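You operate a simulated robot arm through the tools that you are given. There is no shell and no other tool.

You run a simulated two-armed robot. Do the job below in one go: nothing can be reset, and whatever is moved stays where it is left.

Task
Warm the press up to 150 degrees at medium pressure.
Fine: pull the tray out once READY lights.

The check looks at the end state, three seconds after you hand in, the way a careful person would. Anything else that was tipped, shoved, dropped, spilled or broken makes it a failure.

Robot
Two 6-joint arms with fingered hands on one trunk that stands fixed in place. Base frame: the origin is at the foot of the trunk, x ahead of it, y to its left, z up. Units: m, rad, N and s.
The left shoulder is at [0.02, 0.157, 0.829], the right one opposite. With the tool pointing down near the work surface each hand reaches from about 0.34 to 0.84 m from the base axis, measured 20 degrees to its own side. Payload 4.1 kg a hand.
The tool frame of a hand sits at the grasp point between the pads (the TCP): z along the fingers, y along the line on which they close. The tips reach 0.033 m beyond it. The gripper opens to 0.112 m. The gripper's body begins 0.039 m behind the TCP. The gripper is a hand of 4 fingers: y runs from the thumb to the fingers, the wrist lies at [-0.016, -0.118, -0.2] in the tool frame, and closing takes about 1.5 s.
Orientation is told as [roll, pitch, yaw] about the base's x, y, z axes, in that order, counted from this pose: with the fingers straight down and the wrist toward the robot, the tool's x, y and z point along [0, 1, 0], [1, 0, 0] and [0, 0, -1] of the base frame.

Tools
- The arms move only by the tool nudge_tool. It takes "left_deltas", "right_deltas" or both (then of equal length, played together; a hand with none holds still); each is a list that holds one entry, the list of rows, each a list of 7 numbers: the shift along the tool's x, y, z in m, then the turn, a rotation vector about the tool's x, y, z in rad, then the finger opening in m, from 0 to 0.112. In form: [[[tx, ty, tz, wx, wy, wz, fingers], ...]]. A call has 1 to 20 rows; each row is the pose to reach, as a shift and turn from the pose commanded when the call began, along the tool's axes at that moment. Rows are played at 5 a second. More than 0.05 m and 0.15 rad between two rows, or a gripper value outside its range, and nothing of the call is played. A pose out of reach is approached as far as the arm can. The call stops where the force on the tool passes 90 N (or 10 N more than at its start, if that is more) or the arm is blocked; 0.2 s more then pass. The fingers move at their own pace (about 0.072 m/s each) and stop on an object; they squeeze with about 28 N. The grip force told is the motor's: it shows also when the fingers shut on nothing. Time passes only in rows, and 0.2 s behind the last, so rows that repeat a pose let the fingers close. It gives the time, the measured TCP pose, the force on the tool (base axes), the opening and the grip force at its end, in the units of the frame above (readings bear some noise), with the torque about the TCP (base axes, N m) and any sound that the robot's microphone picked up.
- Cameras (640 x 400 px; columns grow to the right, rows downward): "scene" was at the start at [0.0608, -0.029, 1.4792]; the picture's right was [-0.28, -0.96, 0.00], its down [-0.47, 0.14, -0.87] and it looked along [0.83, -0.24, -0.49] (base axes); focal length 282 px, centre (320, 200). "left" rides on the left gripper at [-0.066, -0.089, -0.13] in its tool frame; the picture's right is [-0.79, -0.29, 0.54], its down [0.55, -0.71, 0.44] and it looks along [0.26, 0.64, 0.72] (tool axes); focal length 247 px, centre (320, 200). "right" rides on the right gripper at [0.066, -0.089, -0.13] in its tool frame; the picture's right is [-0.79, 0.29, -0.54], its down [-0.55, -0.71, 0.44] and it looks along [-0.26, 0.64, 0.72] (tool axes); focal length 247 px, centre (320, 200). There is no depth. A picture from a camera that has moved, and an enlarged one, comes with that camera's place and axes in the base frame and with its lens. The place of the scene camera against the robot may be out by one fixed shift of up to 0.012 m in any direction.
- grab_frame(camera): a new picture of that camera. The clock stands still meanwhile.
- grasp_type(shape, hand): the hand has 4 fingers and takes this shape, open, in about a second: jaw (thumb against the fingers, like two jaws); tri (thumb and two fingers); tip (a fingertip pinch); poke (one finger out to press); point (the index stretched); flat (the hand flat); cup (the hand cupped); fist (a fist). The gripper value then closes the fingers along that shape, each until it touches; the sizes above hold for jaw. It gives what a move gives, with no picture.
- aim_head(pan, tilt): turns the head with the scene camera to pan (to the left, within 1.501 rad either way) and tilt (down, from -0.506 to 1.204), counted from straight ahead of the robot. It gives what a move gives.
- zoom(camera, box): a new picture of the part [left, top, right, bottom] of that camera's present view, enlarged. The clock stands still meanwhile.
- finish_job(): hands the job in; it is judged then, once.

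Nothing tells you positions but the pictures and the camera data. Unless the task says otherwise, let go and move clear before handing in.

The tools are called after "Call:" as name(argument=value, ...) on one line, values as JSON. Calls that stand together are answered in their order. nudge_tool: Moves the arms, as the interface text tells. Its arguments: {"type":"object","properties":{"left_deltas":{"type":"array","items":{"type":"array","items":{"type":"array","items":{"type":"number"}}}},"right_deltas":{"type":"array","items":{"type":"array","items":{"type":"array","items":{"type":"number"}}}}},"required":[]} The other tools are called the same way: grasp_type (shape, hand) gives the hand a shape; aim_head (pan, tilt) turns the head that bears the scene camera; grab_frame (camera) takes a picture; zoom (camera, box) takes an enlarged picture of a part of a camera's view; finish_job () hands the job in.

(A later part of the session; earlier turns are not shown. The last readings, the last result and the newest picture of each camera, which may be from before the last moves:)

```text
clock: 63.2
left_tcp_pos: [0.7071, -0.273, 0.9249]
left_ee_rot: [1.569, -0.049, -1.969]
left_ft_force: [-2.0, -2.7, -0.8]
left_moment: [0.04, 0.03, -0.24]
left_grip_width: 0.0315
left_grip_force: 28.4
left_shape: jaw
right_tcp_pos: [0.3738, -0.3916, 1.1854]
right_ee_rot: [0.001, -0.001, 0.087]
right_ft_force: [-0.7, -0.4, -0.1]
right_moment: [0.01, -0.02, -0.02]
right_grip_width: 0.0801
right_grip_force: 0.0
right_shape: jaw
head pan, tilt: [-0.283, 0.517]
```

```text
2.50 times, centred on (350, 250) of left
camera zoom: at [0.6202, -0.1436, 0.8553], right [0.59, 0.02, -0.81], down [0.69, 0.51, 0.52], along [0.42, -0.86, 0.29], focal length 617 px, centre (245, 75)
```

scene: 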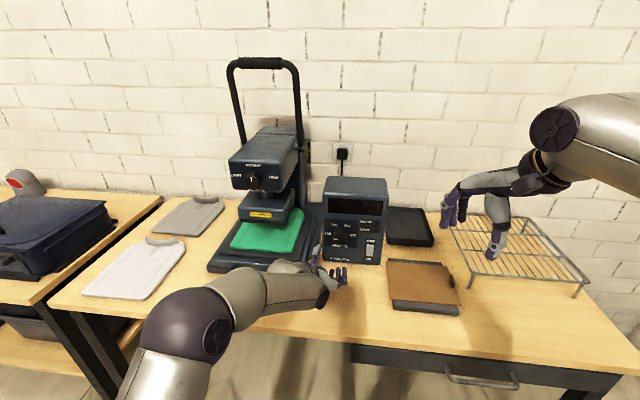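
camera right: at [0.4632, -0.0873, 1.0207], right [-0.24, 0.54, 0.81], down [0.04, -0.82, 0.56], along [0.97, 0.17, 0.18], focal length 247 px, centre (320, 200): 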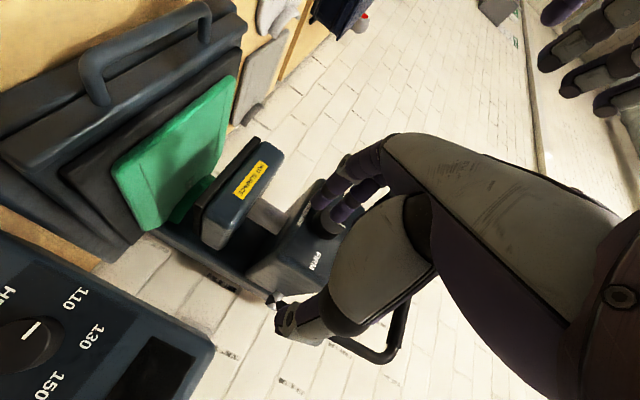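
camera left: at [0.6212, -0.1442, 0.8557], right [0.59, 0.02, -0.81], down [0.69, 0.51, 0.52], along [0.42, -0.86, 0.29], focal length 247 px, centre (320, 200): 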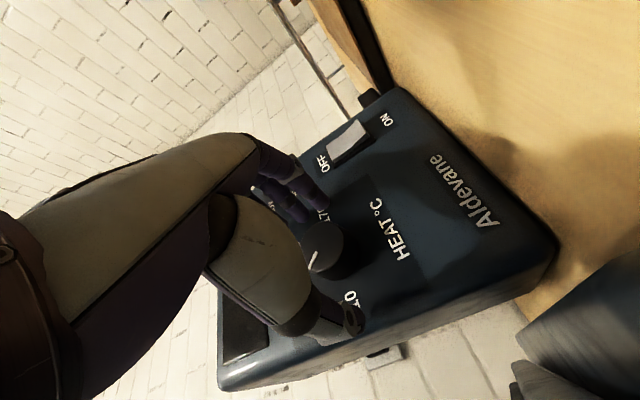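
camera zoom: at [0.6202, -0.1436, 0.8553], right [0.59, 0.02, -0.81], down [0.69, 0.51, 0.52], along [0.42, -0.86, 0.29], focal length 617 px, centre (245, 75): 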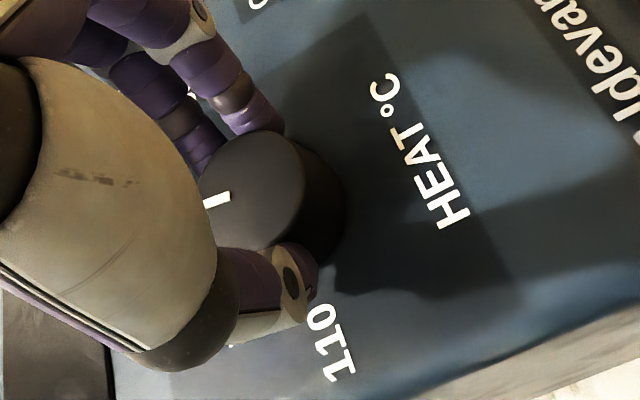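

Call:
nudge_tool(left_deltas=[[[0, 0, 0, 0, 0, 0.08, 0.022], [0, 0, 0, 0, 0, 0.16, 0.022], [0, 0, 0, 0, 0, 0.24, 0.022], [0, 0, 0, 0, 0, 0.3, 0.022], [0, 0, 0, 0, 0, 0.3, 0.022]]])

Call:
zoom(camera="scene", box=[330, 215, 375, 255])

```text
clock: 64.4
left_tcp_pos: [0.7075, -0.2742, 0.9256]
left_ee_rot: [1.569, 0.251, -1.969]
left_ft_force: [-8.2, -0.4, -0.4]
left_moment: [-0.01, -0.01, -0.24]
left_grip_width: 0.0318
left_grip_force: 28.1
left_shape: jaw
right_tcp_pos: [0.3735, -0.3926, 1.1857]
right_ee_rot: [0.003, -0.001, 0.088]
right_ft_force: [0.1, 0.1, 0.2]
right_moment: [0.06, -0.01, 0.01]
right_grip_width: 0.0802
right_grip_force: 0.1
right_shape: jaw
head pan, tilt: [-0.283, 0.517]
```

```text
10.00 times, centred on (352, 235) of scene
camera zoom: at [0.0605, -0.029, 1.4792], right [-0.28, -0.96, 0.0], down [-0.47, 0.14, -0.87], along [0.84, -0.24, -0.49], focal length 2821 px, centre (-5, -150)
```

zoom: 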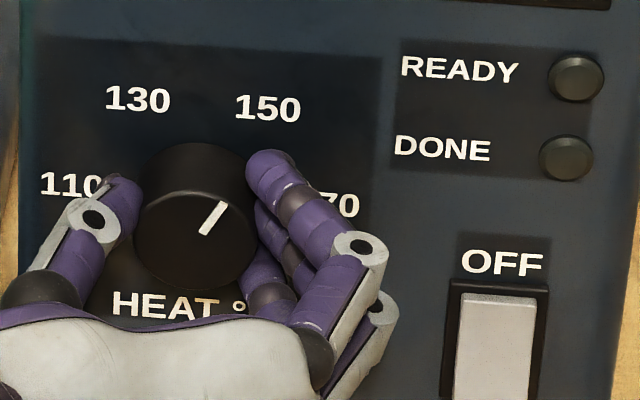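

Call:
nudge_tool(left_deltas=[[[0, 0, 0, 0, 0, 0.04, 0.022], [0, 0, 0, 0, 0, 0.075, 0.022], [0, 0, 0, 0, 0, 0.075, 0.022], [0, 0, 0, 0, 0, 0.075, 0.04], [0, 0, 0, 0, 0, 0.075, 0.06], [0, 0, 0, 0, 0, 0.075, 0.08], [0, 0, 0, 0, 0, 0.075, 0.08]]])

Call:
nudge_tool(left_deltas=[[[0, 0, -0.03, 0, 0, 0, 0.08], [0, 0, -0.06, 0, 0, 0, 0.08], [0, 0, -0.09, 0, 0, 0, 0.08], [0.03, 0, -0.12, 0, 0, 0, 0.08]]])

Call:
zoom(camera="scene", box=[330, 215, 375, 255])

Call:
grab_frame(camera="left")

```text
clock: 66.0
left_tcp_pos: [0.707, -0.2746, 0.9249]
left_ee_rot: [1.57, 0.325, -1.968]
left_ft_force: [0.1, 0.7, -0.4]
left_moment: [-0.05, -0.04, -0.02]
left_grip_width: 0.0797
left_grip_force: 0.0
left_shape: jaw
right_tcp_pos: [0.3739, -0.3943, 1.1858]
right_ee_rot: [0.001, -0.001, 0.087]
right_ft_force: [0.7, 0.1, -0.2]
right_moment: [0.04, -0.02, -0.04]
right_grip_width: 0.0801
right_grip_force: 0.1
right_shape: jaw
head pan, tilt: [-0.283, 0.517]
```

```text
clock: 67.0
left_tcp_pos: [0.5949, -0.2384, 0.9527]
left_ee_rot: [1.569, 0.325, -1.968]
left_ft_force: [0.8, 0.7, -0.8]
left_moment: [-0.02, -0.04, -0.01]
left_grip_width: 0.0797
left_grip_force: 0.0
left_shape: jaw
right_tcp_pos: [0.3733, -0.3927, 1.1848]
right_ee_rot: [0.001, 0.0, 0.087]
right_ft_force: [0.7, 0.0, -0.2]
right_moment: [-0.02, 0.02, 0.01]
right_grip_width: 0.08
right_grip_force: 0.1
right_shape: jaw
head pan, tilt: [-0.283, 0.517]
```

```text
10.00 times, centred on (352, 235) of scene
camera zoom: at [0.0612, -0.029, 1.4792], right [-0.28, -0.96, 0.0], down [-0.47, 0.14, -0.87], along [0.83, -0.24, -0.49], focal length 2821 px, centre (-5, -150)
```

zoom: 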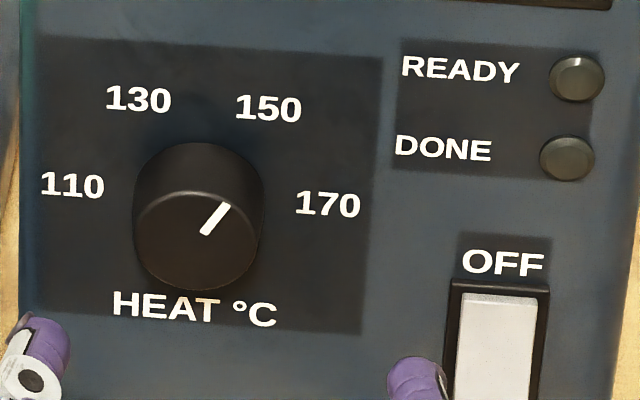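

```text
taken
camera left: at [0.5149, -0.0907, 0.9199], right [0.7, 0.28, -0.66], down [0.59, 0.29, 0.75], along [0.4, -0.92, 0.04], focal length 247 px, centre (320, 200)
```

left: 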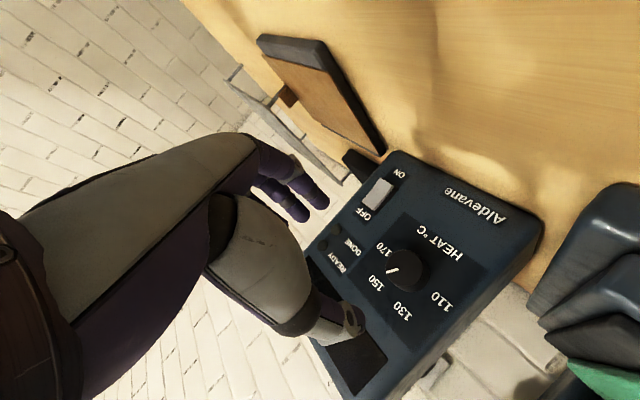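

Call:
zoom(camera="left", box=[350, 220, 470, 320])

Call:
grasp_type(hand="right", shape="poke")

Call:
grab_frame(camera="right")

Call:
grab_frame(camera="scene")

```text
4.00 times, centred on (410, 270) of left
camera zoom: at [0.5149, -0.0907, 0.9199], right [0.7, 0.28, -0.66], down [0.59, 0.29, 0.75], along [0.4, -0.92, 0.04], focal length 988 px, centre (-40, -80)
```

zoom: 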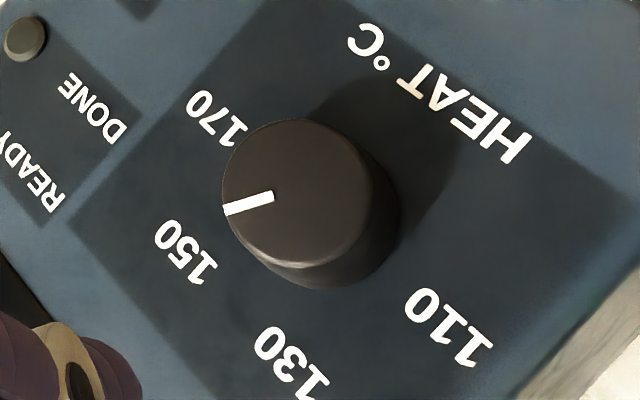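

```text
clock: 67.9
left_tcp_pos: [0.5952, -0.2397, 0.9521]
left_ee_rot: [1.569, 0.325, -1.97]
left_ft_force: [0.1, 0.1, -1.0]
left_moment: [-0.01, 0.03, 0.0]
left_grip_width: 0.0796
left_grip_force: 0.0
left_shape: jaw
right_tcp_pos: [0.3747, -0.3937, 1.1853]
right_ee_rot: [0.003, -0.001, 0.088]
right_ft_force: [0.2, -0.3, 0.6]
right_moment: [-0.01, 0.02, 0.0]
right_grip_width: 0.0
right_grip_force: 0.0
right_shape: poke
head pan, tilt: [-0.283, 0.517]
```

```text
taken
camera right: at [0.2786, -0.3362, 1.3145], right [0.35, -0.76, 0.54], down [-0.66, -0.61, -0.44], along [0.66, -0.2, -0.72], focal length 247 px, centre (320, 200)
```

right: 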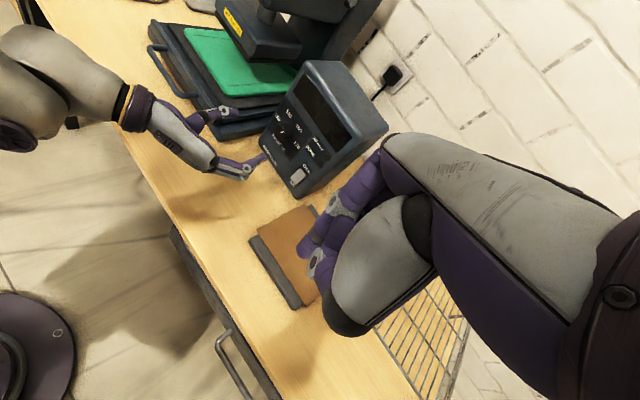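

```text
taken
```

scene: 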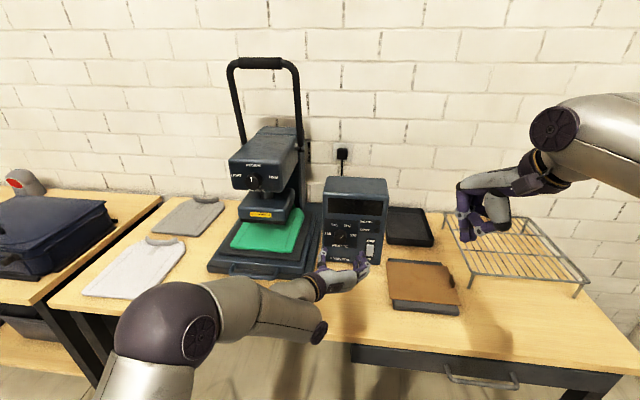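

Both views put the heat mark on 150. Next I'll look at the poke shape on the right hand to see how it extends.

Call:
zoom(camera="scene", box=[420, 130, 560, 270])

Call:
zoom(camera="right", box=[240, 130, 440, 350])

```text
2.86 times, centred on (490, 200) of scene
camera zoom: at [0.0608, -0.029, 1.4792], right [-0.28, -0.96, 0.0], down [-0.47, 0.14, -0.87], along [0.83, -0.24, -0.49], focal length 806 px, centre (-166, 200)
```

zoom: 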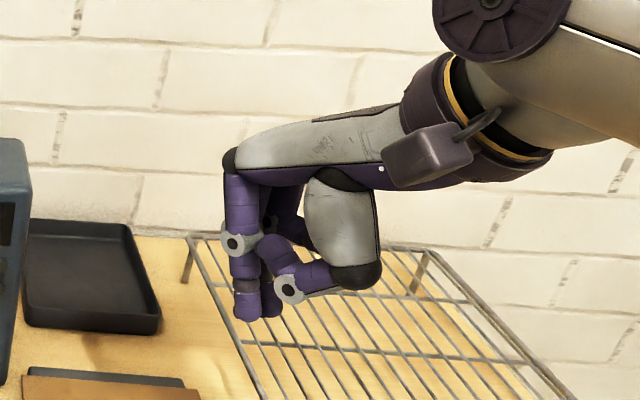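

```text
1.82 times, centred on (340, 240) of right
camera zoom: at [0.2786, -0.3362, 1.3145], right [0.35, -0.76, 0.54], down [-0.66, -0.61, -0.44], along [0.66, -0.2, -0.72], focal length 449 px, centre (284, 127)
```

zoom: 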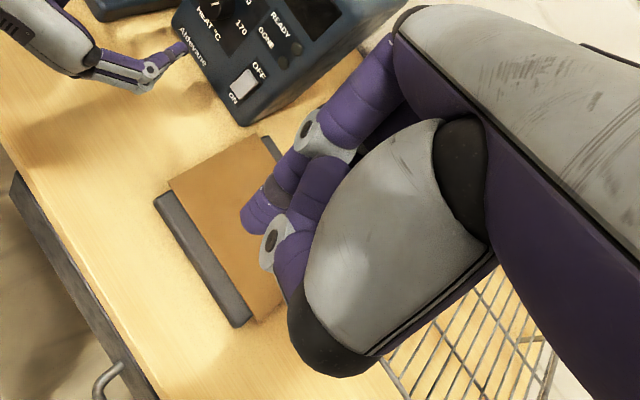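

I'll put the left hand, which already faces the panel, into the poke shape and look at which finger stays out.

Call:
grasp_type(hand="left", shape="poke")

Call:
grab_frame(camera="left")

Call:
zoom(camera="scene", box=[280, 180, 420, 320])

Call:
zoom(camera="right", box=[120, 50, 320, 220])

```text
clock: 68.8
left_tcp_pos: [0.5949, -0.2396, 0.9522]
left_ee_rot: [1.57, 0.325, -1.969]
left_ft_force: [0.0, -0.1, -0.6]
left_moment: [-0.04, 0.0, 0.04]
left_grip_width: 0.0
left_grip_force: 0.0
left_shape: poke
right_tcp_pos: [0.3739, -0.3938, 1.1854]
right_ee_rot: [0.001, 0.001, 0.085]
right_ft_force: [1.3, -0.3, 0.2]
right_moment: [-0.01, -0.01, 0.02]
right_grip_width: 0.0
right_grip_force: 0.0
right_shape: poke
head pan, tilt: [-0.283, 0.517]
```

```text
taken
camera left: at [0.5153, -0.0908, 0.9197], right [0.7, 0.28, -0.66], down [0.59, 0.29, 0.75], along [0.4, -0.92, 0.04], focal length 247 px, centre (320, 200)
```

left: 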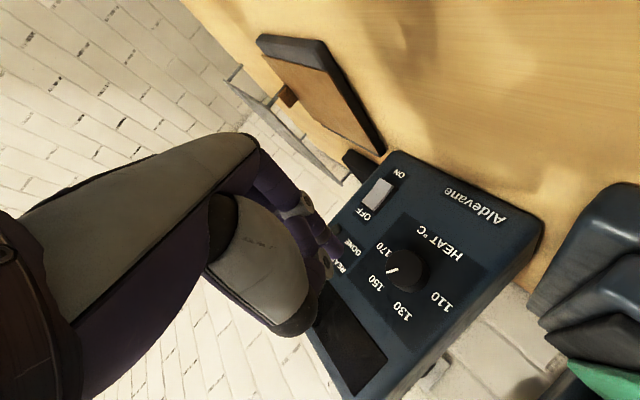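

```text
2.86 times, centred on (350, 250) of scene
camera zoom: at [0.0608, -0.029, 1.4792], right [-0.28, -0.96, 0.0], down [-0.47, 0.14, -0.87], along [0.83, -0.24, -0.49], focal length 806 px, centre (234, 57)
```

zoom: 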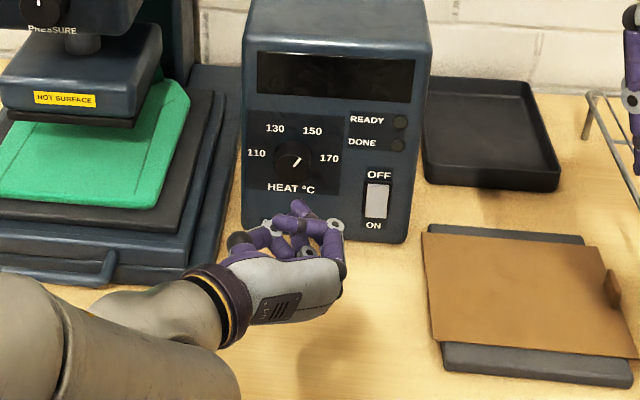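

```text
2.35 times, centred on (220, 135) of right
camera zoom: at [0.2786, -0.3362, 1.3145], right [0.35, -0.76, 0.54], down [-0.66, -0.61, -0.44], along [0.66, -0.2, -0.72], focal length 581 px, centre (555, 353)
```

zoom: 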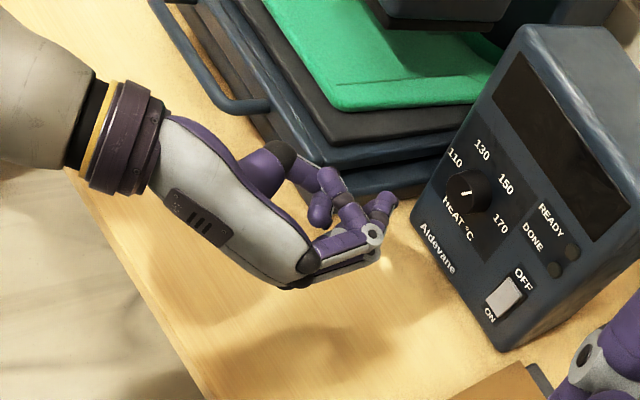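

Call:
grasp_type(hand="left", shape="point")

Call:
zoom(camera="scene", box=[280, 180, 420, 320])

Call:
zoom(camera="right", box=[120, 50, 320, 220])

Call:
grab_frame(camera="left")

```text
clock: 69.7
left_tcp_pos: [0.595, -0.2385, 0.953]
left_ee_rot: [1.569, 0.324, -1.969]
left_ft_force: [0.5, -0.2, 0.8]
left_moment: [0.02, 0.02, 0.02]
left_grip_width: 0.0
left_grip_force: 0.0
left_shape: point
right_tcp_pos: [0.3731, -0.3947, 1.1861]
right_ee_rot: [0.002, -0.001, 0.088]
right_ft_force: [0.2, 0.0, -1.1]
right_moment: [0.01, 0.0, 0.0]
right_grip_width: 0.0
right_grip_force: 0.0
right_shape: poke
head pan, tilt: [-0.283, 0.517]
```

```text
2.86 times, centred on (350, 250) of scene
camera zoom: at [0.0608, -0.029, 1.4792], right [-0.28, -0.96, 0.0], down [-0.47, 0.14, -0.87], along [0.83, -0.24, -0.49], focal length 806 px, centre (234, 57)
```

zoom: 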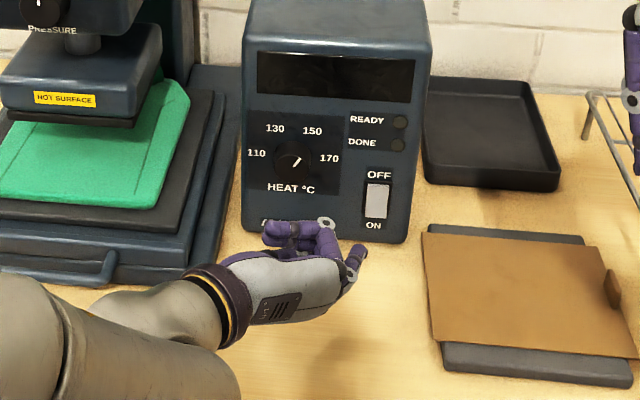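

```text
2.35 times, centred on (220, 135) of right
camera zoom: at [0.2786, -0.3362, 1.3145], right [0.35, -0.76, 0.54], down [-0.66, -0.61, -0.44], along [0.66, -0.2, -0.72], focal length 581 px, centre (555, 353)
```

zoom: 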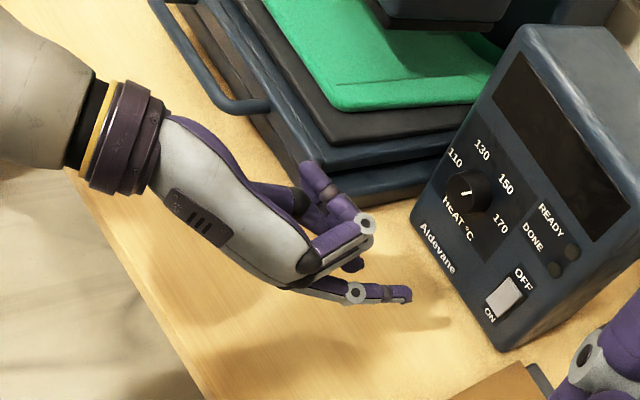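

```text
taken
camera left: at [0.5153, -0.0908, 0.9197], right [0.7, 0.28, -0.66], down [0.59, 0.29, 0.75], along [0.4, -0.92, 0.04], focal length 247 px, centre (320, 200)
```

left: 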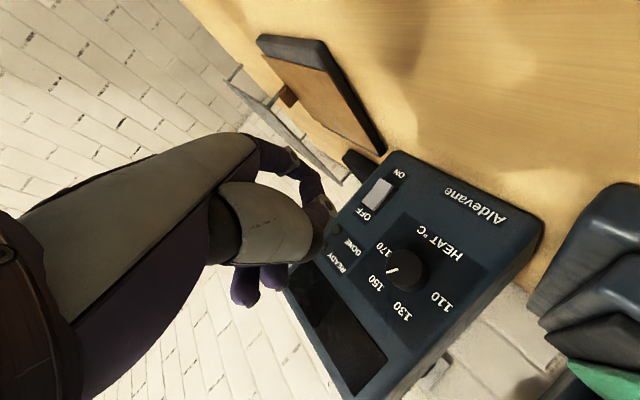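

The point shape puts the index off to the side. I'll try the tip shape closed, which should give a compact tip along the tool axis.

Call:
grasp_type(hand="left", shape="tip")

Call:
nudge_tool(left_deltas=[[[0, 0, 0, 0, 0, 0, 0.0], [0, 0, 0, 0, 0, 0, 0.0], [0, 0, 0, 0, 0, 0, 0.0], [0, 0, 0, 0, 0, 0, 0.0], [0, 0, 0, 0, 0, 0, 0.0], [0, 0, 0, 0, 0, 0, 0.0]]])

Call:
zoom(camera="scene", box=[280, 180, 420, 320])

Call:
zoom(camera="right", box=[120, 50, 320, 220])

Call:
grab_frame(camera="left")

```text
clock: 70.6
left_tcp_pos: [0.5949, -0.2383, 0.9531]
left_ee_rot: [1.568, 0.325, -1.968]
left_ft_force: [0.2, 0.0, 0.3]
left_moment: [-0.01, -0.01, 0.01]
left_grip_width: 0.1118
left_grip_force: 0.1
left_shape: tip
right_tcp_pos: [0.3729, -0.3931, 1.1843]
right_ee_rot: [0.002, 0.001, 0.088]
right_ft_force: [-0.4, -0.7, -0.5]
right_moment: [-0.04, 0.04, -0.04]
right_grip_width: 0.0
right_grip_force: 0.0
right_shape: poke
head pan, tilt: [-0.283, 0.517]
```

```text
clock: 72.0
left_tcp_pos: [0.5946, -0.2392, 0.9538]
left_ee_rot: [1.569, 0.326, -1.968]
left_ft_force: [0.3, -0.5, 0.3]
left_moment: [-0.02, 0.03, 0.0]
left_grip_width: 0.0002
left_grip_force: 27.5
left_shape: tip
right_tcp_pos: [0.3732, -0.3934, 1.1862]
right_ee_rot: [0.002, 0.002, 0.088]
right_ft_force: [-0.5, 0.0, -0.3]
right_moment: [-0.01, -0.01, 0.0]
right_grip_width: 0.0001
right_grip_force: 0.0
right_shape: poke
head pan, tilt: [-0.283, 0.517]
```

```text
2.86 times, centred on (350, 250) of scene
camera zoom: at [0.0608, -0.029, 1.4792], right [-0.28, -0.96, 0.0], down [-0.47, 0.14, -0.87], along [0.83, -0.24, -0.49], focal length 806 px, centre (234, 57)
```

zoom: 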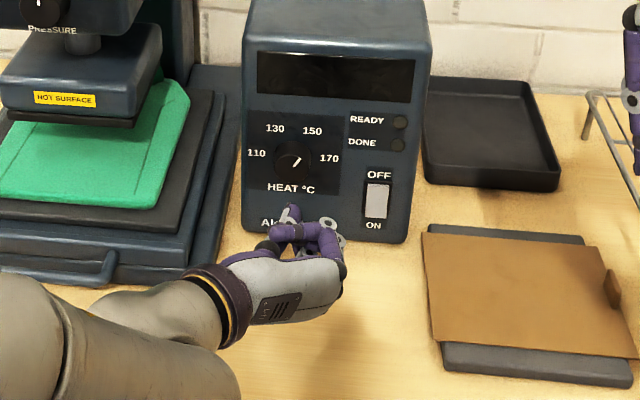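

```text
2.35 times, centred on (220, 135) of right
camera zoom: at [0.2786, -0.3362, 1.3145], right [0.35, -0.76, 0.54], down [-0.66, -0.61, -0.44], along [0.66, -0.2, -0.72], focal length 581 px, centre (555, 353)
```

zoom: 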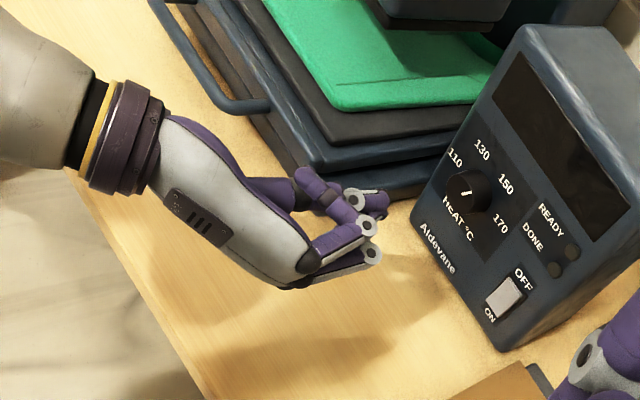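

```text
taken
camera left: at [0.5151, -0.0908, 0.9199], right [0.7, 0.28, -0.66], down [0.59, 0.29, 0.75], along [0.4, -0.92, 0.04], focal length 247 px, centre (320, 200)
```

left: 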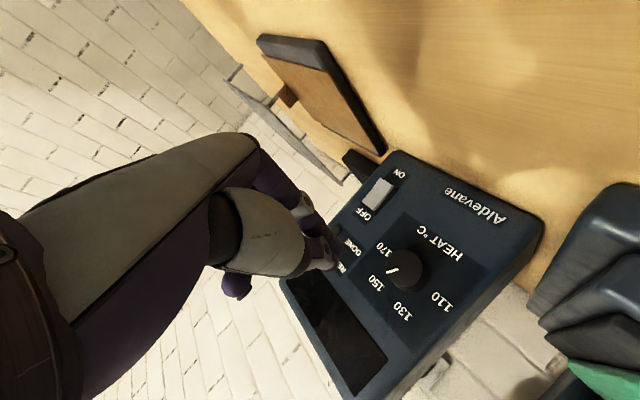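

Pressing along the tool axis would put the knuckles close to the table and the board on the right. The right hand in its natural fingers-down pose, with the index pointing forward, has more room. I'll park the left hand and shape the right one.

Call:
nudge_tool(left_deltas=[[[0.005, -0.036, -0.018, 0, 0, 0, 0.0], [0.011, -0.072, -0.035, 0, 0, 0, 0.0], [0.016, -0.108, -0.053, 0, 0, 0, 0.0], [0.021, -0.144, -0.071, 0, 0, 0, 0.0], [0.027, -0.181, -0.089, 0, 0, 0, 0.0], [0.032, -0.217, -0.106, 0, 0, 0, 0.0], [0.037, -0.253, -0.124, 0, 0, 0, 0.0], [0.043, -0.289, -0.142, 0, 0, 0, 0.0], [0.048, -0.325, -0.16, 0, 0, 0, 0.0], [0.0534, -0.361, -0.177, 0, 0, 0, 0.0]]])

Call:
grasp_type(hand="left", shape="jaw")

Call:
grasp_type(hand="right", shape="point")

Call:
grab_frame(camera="right")

Call:
grab_frame(camera="scene")

Call:
grab_frame(camera="left")

```text
clock: 74.2
left_tcp_pos: [0.5579, 0.1333, 1.1214]
left_ee_rot: [1.568, 0.327, -1.969]
left_ft_force: [0.5, -0.9, -0.5]
left_moment: [-0.03, 0.0, -0.02]
left_grip_width: 0.0001
left_grip_force: 28.2
left_shape: tip
right_tcp_pos: [0.374, -0.3943, 1.1837]
right_ee_rot: [0.002, 0.0, 0.087]
right_ft_force: [0.1, 0.1, -0.2]
right_moment: [0.03, -0.01, -0.01]
right_grip_width: 0.0002
right_grip_force: 0.1
right_shape: poke
head pan, tilt: [-0.283, 0.517]
```

```text
clock: 75.1
left_tcp_pos: [0.5591, 0.134, 1.1213]
left_ee_rot: [1.568, 0.324, -1.968]
left_ft_force: [1.2, 0.2, 0.0]
left_moment: [-0.01, -0.03, 0.0]
left_grip_width: 0.1115
left_grip_force: 0.1
left_shape: jaw
right_tcp_pos: [0.3731, -0.3929, 1.1854]
right_ee_rot: [0.001, -0.001, 0.087]
right_ft_force: [0.5, -0.3, -0.5]
right_moment: [-0.03, -0.01, 0.02]
right_grip_width: 0.0
right_grip_force: 0.2
right_shape: poke
head pan, tilt: [-0.283, 0.517]
```

```text
clock: 76.0
left_tcp_pos: [0.5581, 0.1334, 1.1203]
left_ee_rot: [1.569, 0.325, -1.968]
left_ft_force: [-0.1, 0.0, 0.4]
left_moment: [0.03, 0.02, 0.0]
left_grip_width: 0.1114
left_grip_force: 0.1
left_shape: jaw
right_tcp_pos: [0.3746, -0.3944, 1.1843]
right_ee_rot: [0.002, 0.001, 0.089]
right_ft_force: [0.2, 0.6, -1.0]
right_moment: [0.0, 0.01, 0.02]
right_grip_width: 0.0
right_grip_force: 0.1
right_shape: point
head pan, tilt: [-0.283, 0.517]
```

```text
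taken
camera right: at [0.2786, -0.3362, 1.3145], right [0.35, -0.76, 0.54], down [-0.66, -0.61, -0.44], along [0.66, -0.2, -0.72], focal length 247 px, centre (320, 200)
```

right: 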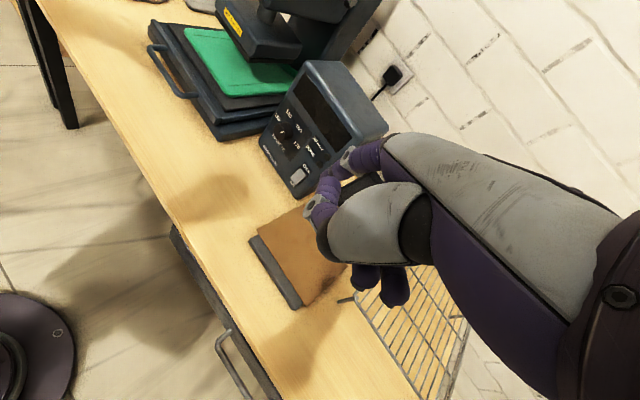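

```text
taken
```

scene: 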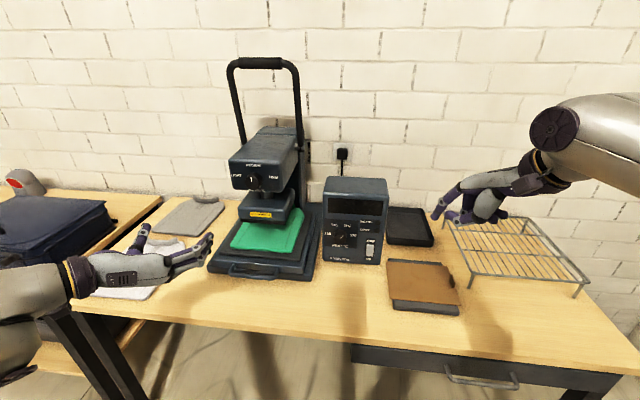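

```text
taken
camera left: at [0.4795, 0.2814, 1.0874], right [0.7, 0.28, -0.66], down [0.59, 0.29, 0.75], along [0.4, -0.92, 0.04], focal length 247 px, centre (320, 200)
```

left: 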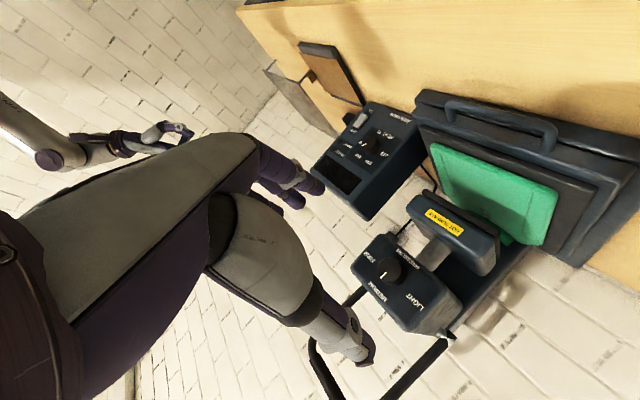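

Call:
zoom(camera="scene", box=[420, 150, 540, 250])

Call:
zoom(camera="left", box=[90, 90, 210, 190])

Call:
zoom(camera="right", box=[260, 110, 440, 310])

```text
4.00 times, centred on (480, 200) of scene
camera zoom: at [0.0608, -0.029, 1.4792], right [-0.28, -0.96, 0.0], down [-0.47, 0.14, -0.87], along [0.83, -0.24, -0.49], focal length 1128 px, centre (-320, 200)
```

zoom: 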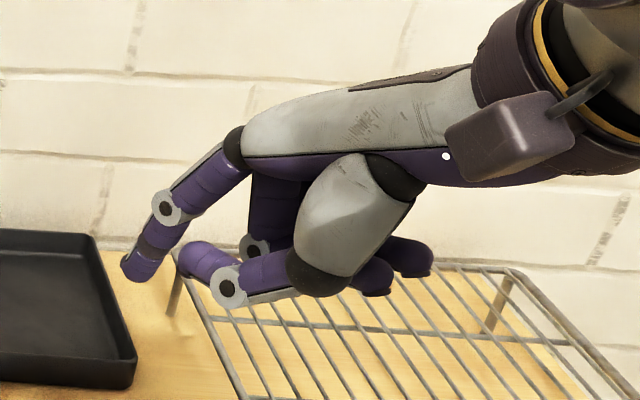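

```text
4.00 times, centred on (150, 140) of left
camera zoom: at [0.4795, 0.2814, 1.0874], right [0.7, 0.28, -0.66], down [0.59, 0.29, 0.75], along [0.4, -0.92, 0.04], focal length 988 px, centre (1000, 440)
```

zoom: 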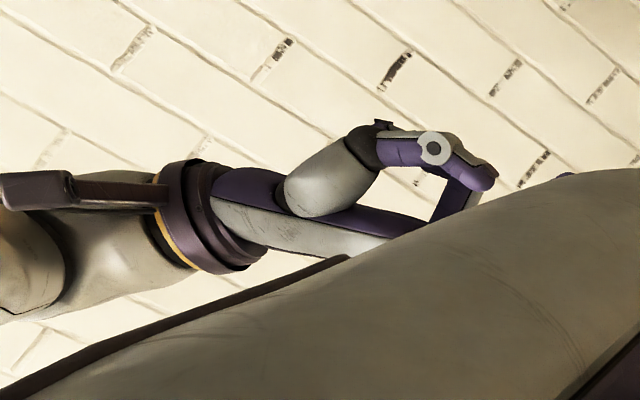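

```text
2.00 times, centred on (350, 210) of right
camera zoom: at [0.2786, -0.3362, 1.3145], right [0.35, -0.76, 0.54], down [-0.66, -0.61, -0.44], along [0.66, -0.2, -0.72], focal length 494 px, centre (260, 180)
```

zoom: 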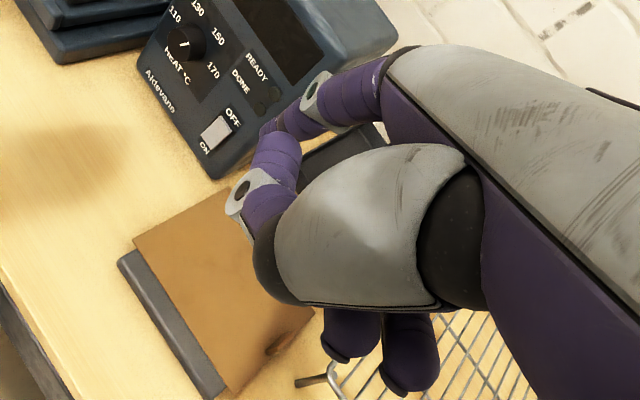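

The stretched index tip sits about 7 cm ahead of the tool centre and slightly below it, with nothing lower. I'll bring the right hand to a staging pose facing the panel, high and short of it.

Call:
nudge_tool(right_deltas=[[[0.008, 0.027, 0.031, 0, 0, 0.081, 0], [0.016, 0.055, 0.062, 0, 0, 0.162, 0], [0.0245, 0.082, 0.0925, 0, 0, 0.243, 0], [0.0326, 0.109, 0.123, 0, 0, 0.325, 0], [0.041, 0.1365, 0.154, 0, 0, 0.406, 0], [0.0489, 0.1638, 0.185, 0, 0, 0.487, 0]]])

Call:
grab_frame(camera="right")

Call:
zoom(camera="scene", box=[320, 150, 480, 290])

Call:
grab_frame(camera="left")

```text
clock: 77.4
left_tcp_pos: [0.5583, 0.1336, 1.1211]
left_ee_rot: [1.571, 0.325, -1.968]
left_ft_force: [-0.4, -0.1, 0.6]
left_moment: [0.0, 0.0, 0.02]
left_grip_width: 0.1116
left_grip_force: 0.1
left_shape: jaw
right_tcp_pos: [0.5314, -0.3314, 1.0]
right_ee_rot: [0.001, -0.001, -0.399]
right_ft_force: [0.0, -0.3, 0.7]
right_moment: [0.02, -0.04, 0.01]
right_grip_width: 0.0
right_grip_force: 0.1
right_shape: point
head pan, tilt: [-0.283, 0.517]
```

```text
taken
camera right: at [0.4742, -0.2368, 1.1288], right [-0.04, -0.84, 0.54], down [-0.87, -0.23, -0.44], along [0.49, -0.49, -0.72], focal length 247 px, centre (320, 200)
```

right: 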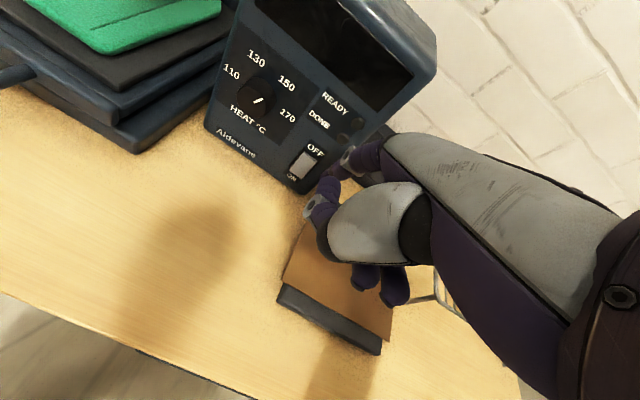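

```text
2.86 times, centred on (400, 220) of scene
camera zoom: at [0.0602, -0.029, 1.4793], right [-0.28, -0.96, 0.0], down [-0.47, 0.14, -0.87], along [0.84, -0.24, -0.49], focal length 806 px, centre (91, 143)
```

zoom: 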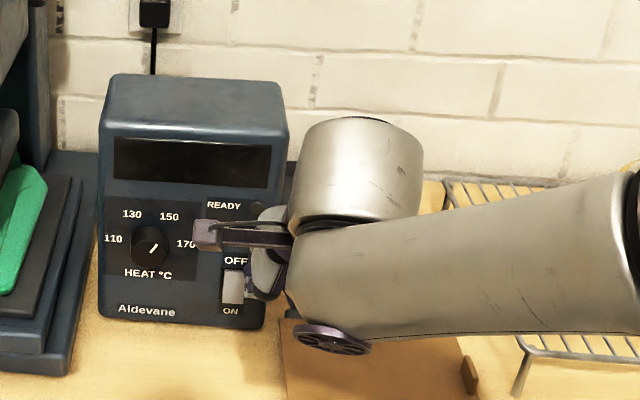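

```text
taken
camera left: at [0.479, 0.2815, 1.0877], right [0.7, 0.28, -0.66], down [0.59, 0.29, 0.75], along [0.4, -0.92, 0.04], focal length 247 px, centre (320, 200)
```

left: 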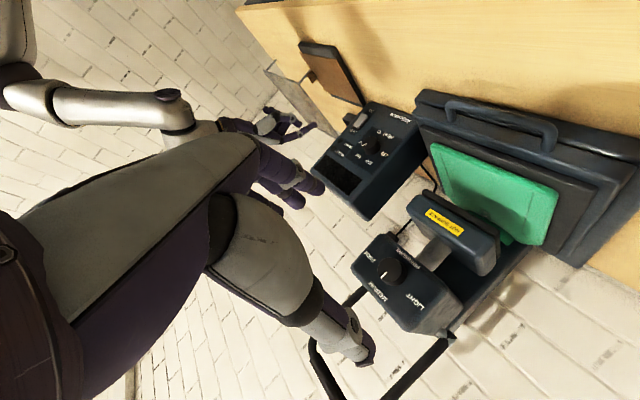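

Call:
zoom(camera="left", box=[220, 80, 400, 190])

Call:
zoom(camera="right", box=[260, 130, 380, 230])

```text
3.56 times, centred on (310, 135) of left
camera zoom: at [0.479, 0.2815, 1.0877], right [0.7, 0.28, -0.66], down [0.59, 0.29, 0.75], along [0.4, -0.92, 0.04], focal length 878 px, centre (356, 431)
```

zoom: 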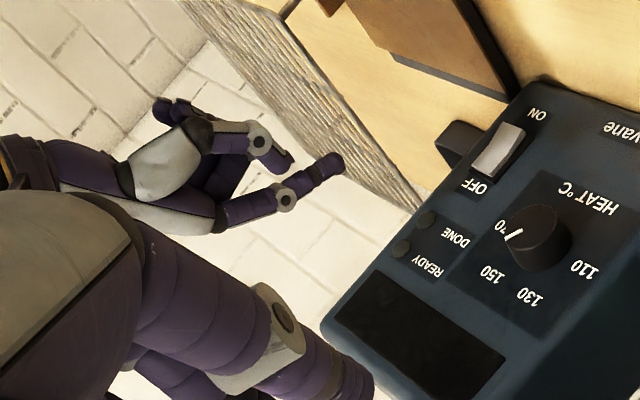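

```text
4.00 times, centred on (320, 180) of right
camera zoom: at [0.4742, -0.2368, 1.1288], right [-0.04, -0.84, 0.54], down [-0.87, -0.23, -0.44], along [0.49, -0.49, -0.72], focal length 988 px, centre (320, 280)
```

zoom: 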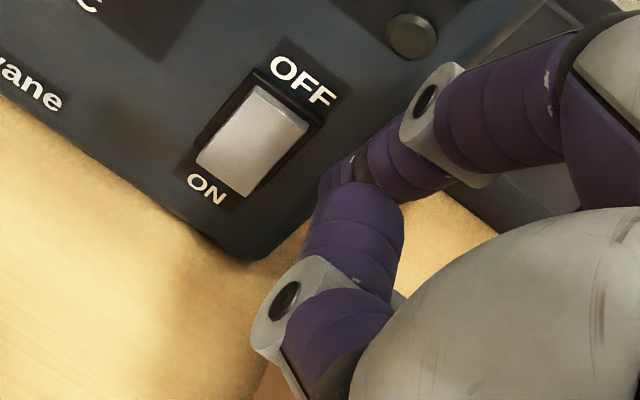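

The triangulated fingertip agrees across cameras. I'll lower it to the ON end's height, about 3 cm in front of the rocker, and look.

Call:
nudge_tool(right_deltas=[[[0, 0.02, 0.03, 0, 0, 0, 0], [0, 0.04, 0.06, 0, 0, 0, 0], [0, 0.06, 0.09, 0, 0, 0, 0], [0, 0.072, 0.116, 0, 0, 0, 0]]])

Call:
zoom(camera="right", box=[240, 110, 400, 240])

Call:
zoom(camera="left", box=[220, 80, 400, 190])

```text
clock: 78.4
left_tcp_pos: [0.5575, 0.1334, 1.1207]
left_ee_rot: [1.567, 0.325, -1.969]
left_ft_force: [0.0, 0.5, 1.2]
left_moment: [0.02, 0.0, -0.03]
left_grip_width: 0.1116
left_grip_force: 0.1
left_shape: jaw
right_tcp_pos: [0.5989, -0.3576, 0.8833]
right_ee_rot: [0.003, 0.0, -0.4]
right_ft_force: [-1.1, 0.0, 0.4]
right_moment: [-0.04, 0.01, -0.01]
right_grip_width: 0.0
right_grip_force: 0.0
right_shape: point
head pan, tilt: [-0.283, 0.517]
```

```text
3.08 times, centred on (320, 175) of right
camera zoom: at [0.5425, -0.263, 1.0134], right [-0.04, -0.84, 0.54], down [-0.87, -0.23, -0.44], along [0.49, -0.49, -0.72], focal length 760 px, centre (320, 277)
```

zoom: 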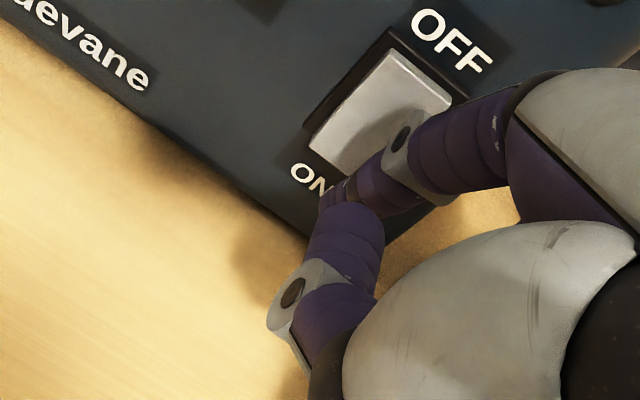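

```text
3.56 times, centred on (310, 135) of left
camera zoom: at [0.4792, 0.2817, 1.0875], right [0.7, 0.28, -0.66], down [0.59, 0.29, 0.75], along [0.4, -0.92, 0.04], focal length 878 px, centre (356, 431)
```

zoom: 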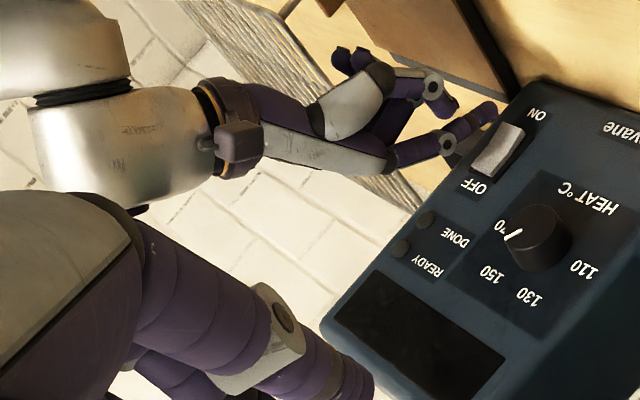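

The fingertip lines up with the ON half in both views. I'll creep forward in small steps, watching the force.

Call:
nudge_tool(right_deltas=[[[0, 0.012, -0.001, 0, 0, 0, 0], [0, 0.022, -0.001, 0, 0, 0, 0], [0, 0.028, -0.001, 0, 0, 0, 0]]])

Call:
zoom(camera="right", box=[240, 110, 400, 240])

Call:
zoom(camera="left", box=[300, 80, 400, 160])

```text
clock: 79.2
left_tcp_pos: [0.5588, 0.1335, 1.1218]
left_ee_rot: [1.57, 0.326, -1.969]
left_ft_force: [-0.4, 0.4, 0.0]
left_moment: [0.03, -0.01, 0.0]
left_grip_width: 0.1113
left_grip_force: 0.0
left_shape: jaw
right_tcp_pos: [0.6272, -0.3688, 0.884]
right_ee_rot: [0.003, -0.002, -0.399]
right_ft_force: [-5.1, 3.4, 0.8]
right_moment: [0.04, 0.02, 0.13]
right_grip_width: 0.1058
right_grip_force: 0.0
right_shape: point
head pan, tilt: [-0.283, 0.517]
```

```text
3.08 times, centred on (320, 175) of right
camera zoom: at [0.5694, -0.2751, 1.0136], right [-0.04, -0.84, 0.54], down [-0.87, -0.23, -0.44], along [0.49, -0.49, -0.72], focal length 760 px, centre (320, 277)
```

zoom: 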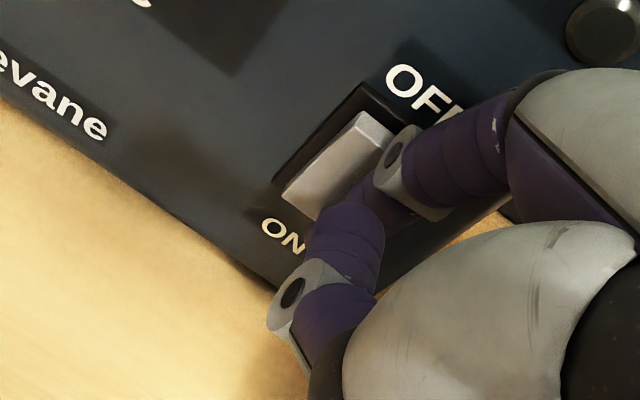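

```text
5.00 times, centred on (350, 120) of left
camera zoom: at [0.4792, 0.2817, 1.0875], right [0.7, 0.28, -0.66], down [0.59, 0.29, 0.75], along [0.4, -0.92, 0.04], focal length 1235 px, centre (170, 600)
```

zoom: 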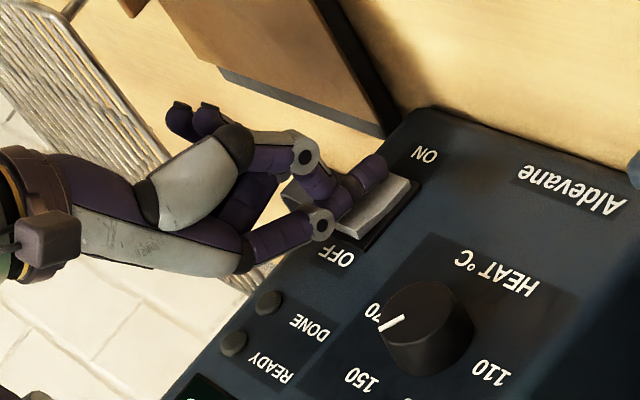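

Call:
grab_frame(camera="scene")

Call:
grab_frame(camera="left")

```text
taken
```

scene: 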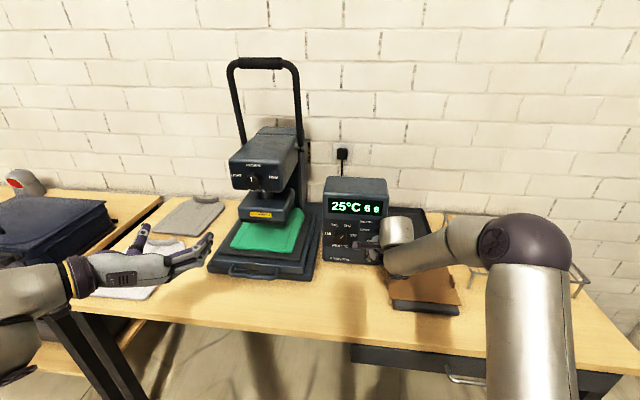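

```text
taken
camera left: at [0.4792, 0.2817, 1.0875], right [0.7, 0.28, -0.66], down [0.59, 0.29, 0.75], along [0.4, -0.92, 0.04], focal length 247 px, centre (320, 200)
```

left: 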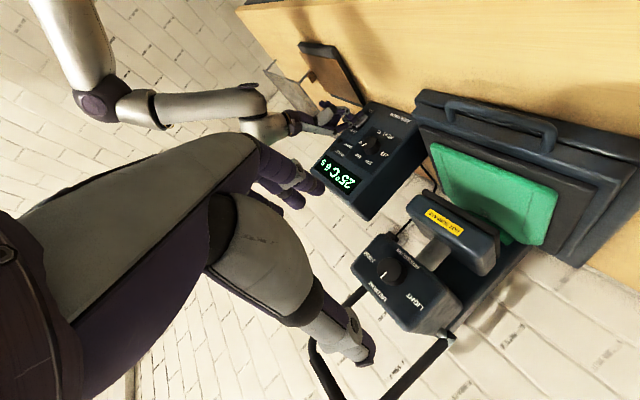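

The press is on and the display shows 25°C. I'll back the finger off the way it came and read the display.

Call:
nudge_tool(right_deltas=[[[0, -0.03, -0.002, 0, 0, 0, 0], [0, -0.06, -0.01, 0, 0, 0, 0], [0, -0.08, -0.04, 0, 0, 0, 0], [0, -0.1, -0.08, 0, 0, 0, 0], [0, -0.12, -0.12, 0, 0, 0, 0], [-0.03, -0.15, -0.15, 0, 0, 0, 0], [-0.06, -0.18, -0.18, 0, 0, 0, 0]]])

Call:
zoom(camera="scene", box=[310, 165, 410, 275])

```text
refused: row 6 steps farther than a row can; nothing moved
```

```text
3.64 times, centred on (360, 220) of scene
camera zoom: at [0.0606, -0.0288, 1.4792], right [-0.28, -0.96, 0.0], down [-0.47, 0.14, -0.87], along [0.84, -0.24, -0.49], focal length 1026 px, centre (174, 127)
```

zoom: 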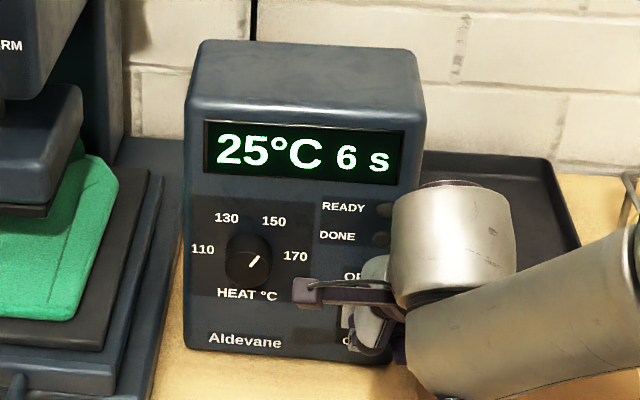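

Call:
nudge_tool(right_deltas=[[[0, -0.03, -0.002, 0, 0, 0, 0], [0, -0.06, -0.01, 0, 0, 0, 0], [0, -0.08, -0.04, 0, 0, 0, 0], [0, -0.1, -0.08, 0, 0, 0, 0], [0, -0.12, -0.12, 0, 0, 0, 0], [-0.02, -0.145, -0.145, 0, 0, 0, 0], [-0.04, -0.17, -0.17, 0, 0, 0, 0], [-0.06, -0.19, -0.19, 0, 0, 0, 0]]])

Call:
zoom(camera="scene", box=[310, 165, 410, 275])

Call:
grab_frame(camera="scene")

```text
clock: 81.0
left_tcp_pos: [0.5586, 0.1324, 1.1208]
left_ee_rot: [1.568, 0.324, -1.969]
left_ft_force: [0.7, 0.0, -0.5]
left_moment: [-0.02, -0.03, -0.02]
left_grip_width: 0.1119
left_grip_force: 0.1
left_shape: jaw
right_tcp_pos: [0.4285, -0.3538, 1.0744]
right_ee_rot: [-0.001, 0.002, -0.398]
right_ft_force: [0.3, 0.0, -0.2]
right_moment: [-0.01, 0.04, 0.05]
right_grip_width: 0.1056
right_grip_force: 0.1
right_shape: point
head pan, tilt: [-0.283, 0.517]
```

```text
3.64 times, centred on (360, 220) of scene
camera zoom: at [0.0613, -0.0289, 1.4792], right [-0.28, -0.96, 0.0], down [-0.47, 0.14, -0.87], along [0.83, -0.24, -0.49], focal length 1026 px, centre (174, 127)
```

zoom: 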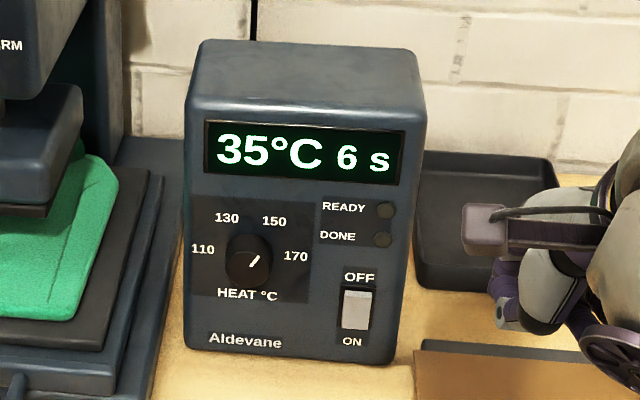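

```text
taken
```

scene: 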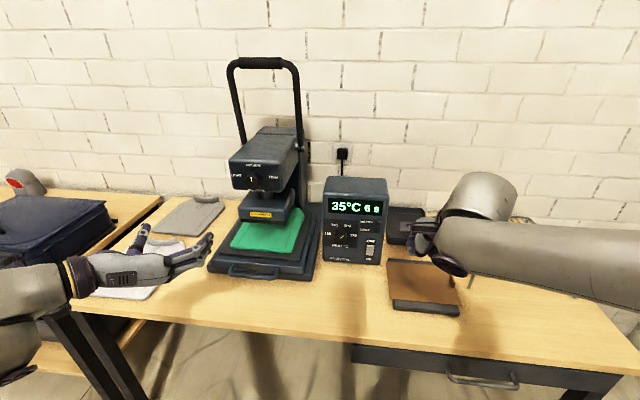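

It's heating at roughly 5°C per second. While it warms, I'll measure the tray handle.

Call:
zoom(camera="left", box=[410, 80, 600, 220])

Call:
zoom(camera="scene", box=[200, 220, 330, 290])

Call:
grab_frame(camera="right")

```text
2.86 times, centred on (505, 150) of left
camera zoom: at [0.4798, 0.2817, 1.0873], right [0.7, 0.28, -0.66], down [0.59, 0.29, 0.75], along [0.4, -0.92, 0.04], focal length 706 px, centre (-209, 343)
```

zoom: 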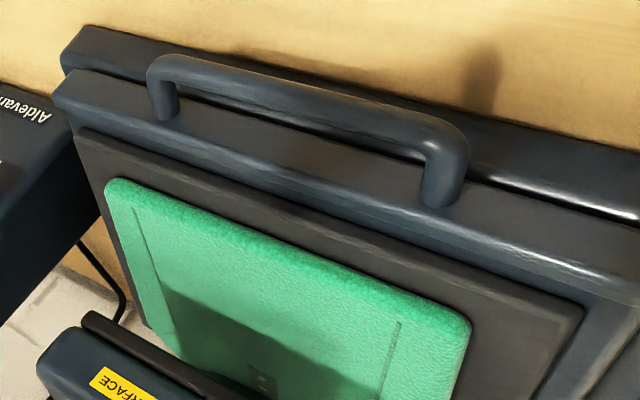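

```text
4.92 times, centred on (265, 255) of scene
camera zoom: at [0.0613, -0.0289, 1.4792], right [-0.28, -0.96, 0.0], down [-0.47, 0.14, -0.87], along [0.83, -0.24, -0.49], focal length 1389 px, centre (591, -71)
```

zoom: 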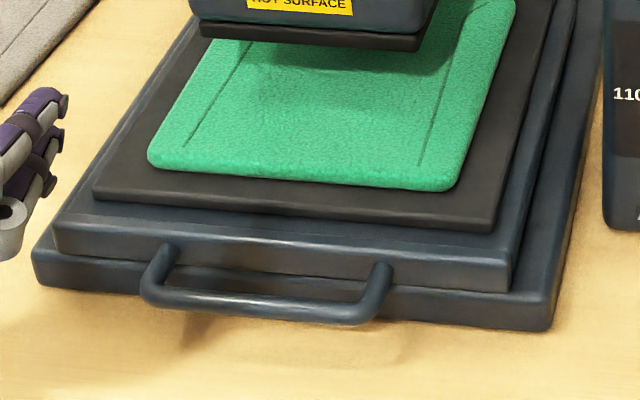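

```text
taken
camera right: at [0.3715, -0.26, 1.2044], right [-0.04, -0.84, 0.54], down [-0.87, -0.23, -0.44], along [0.49, -0.49, -0.72], focal length 247 px, centre (320, 200)
```

right: 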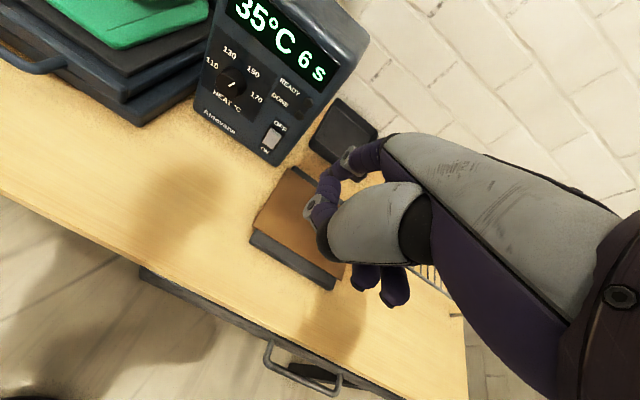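

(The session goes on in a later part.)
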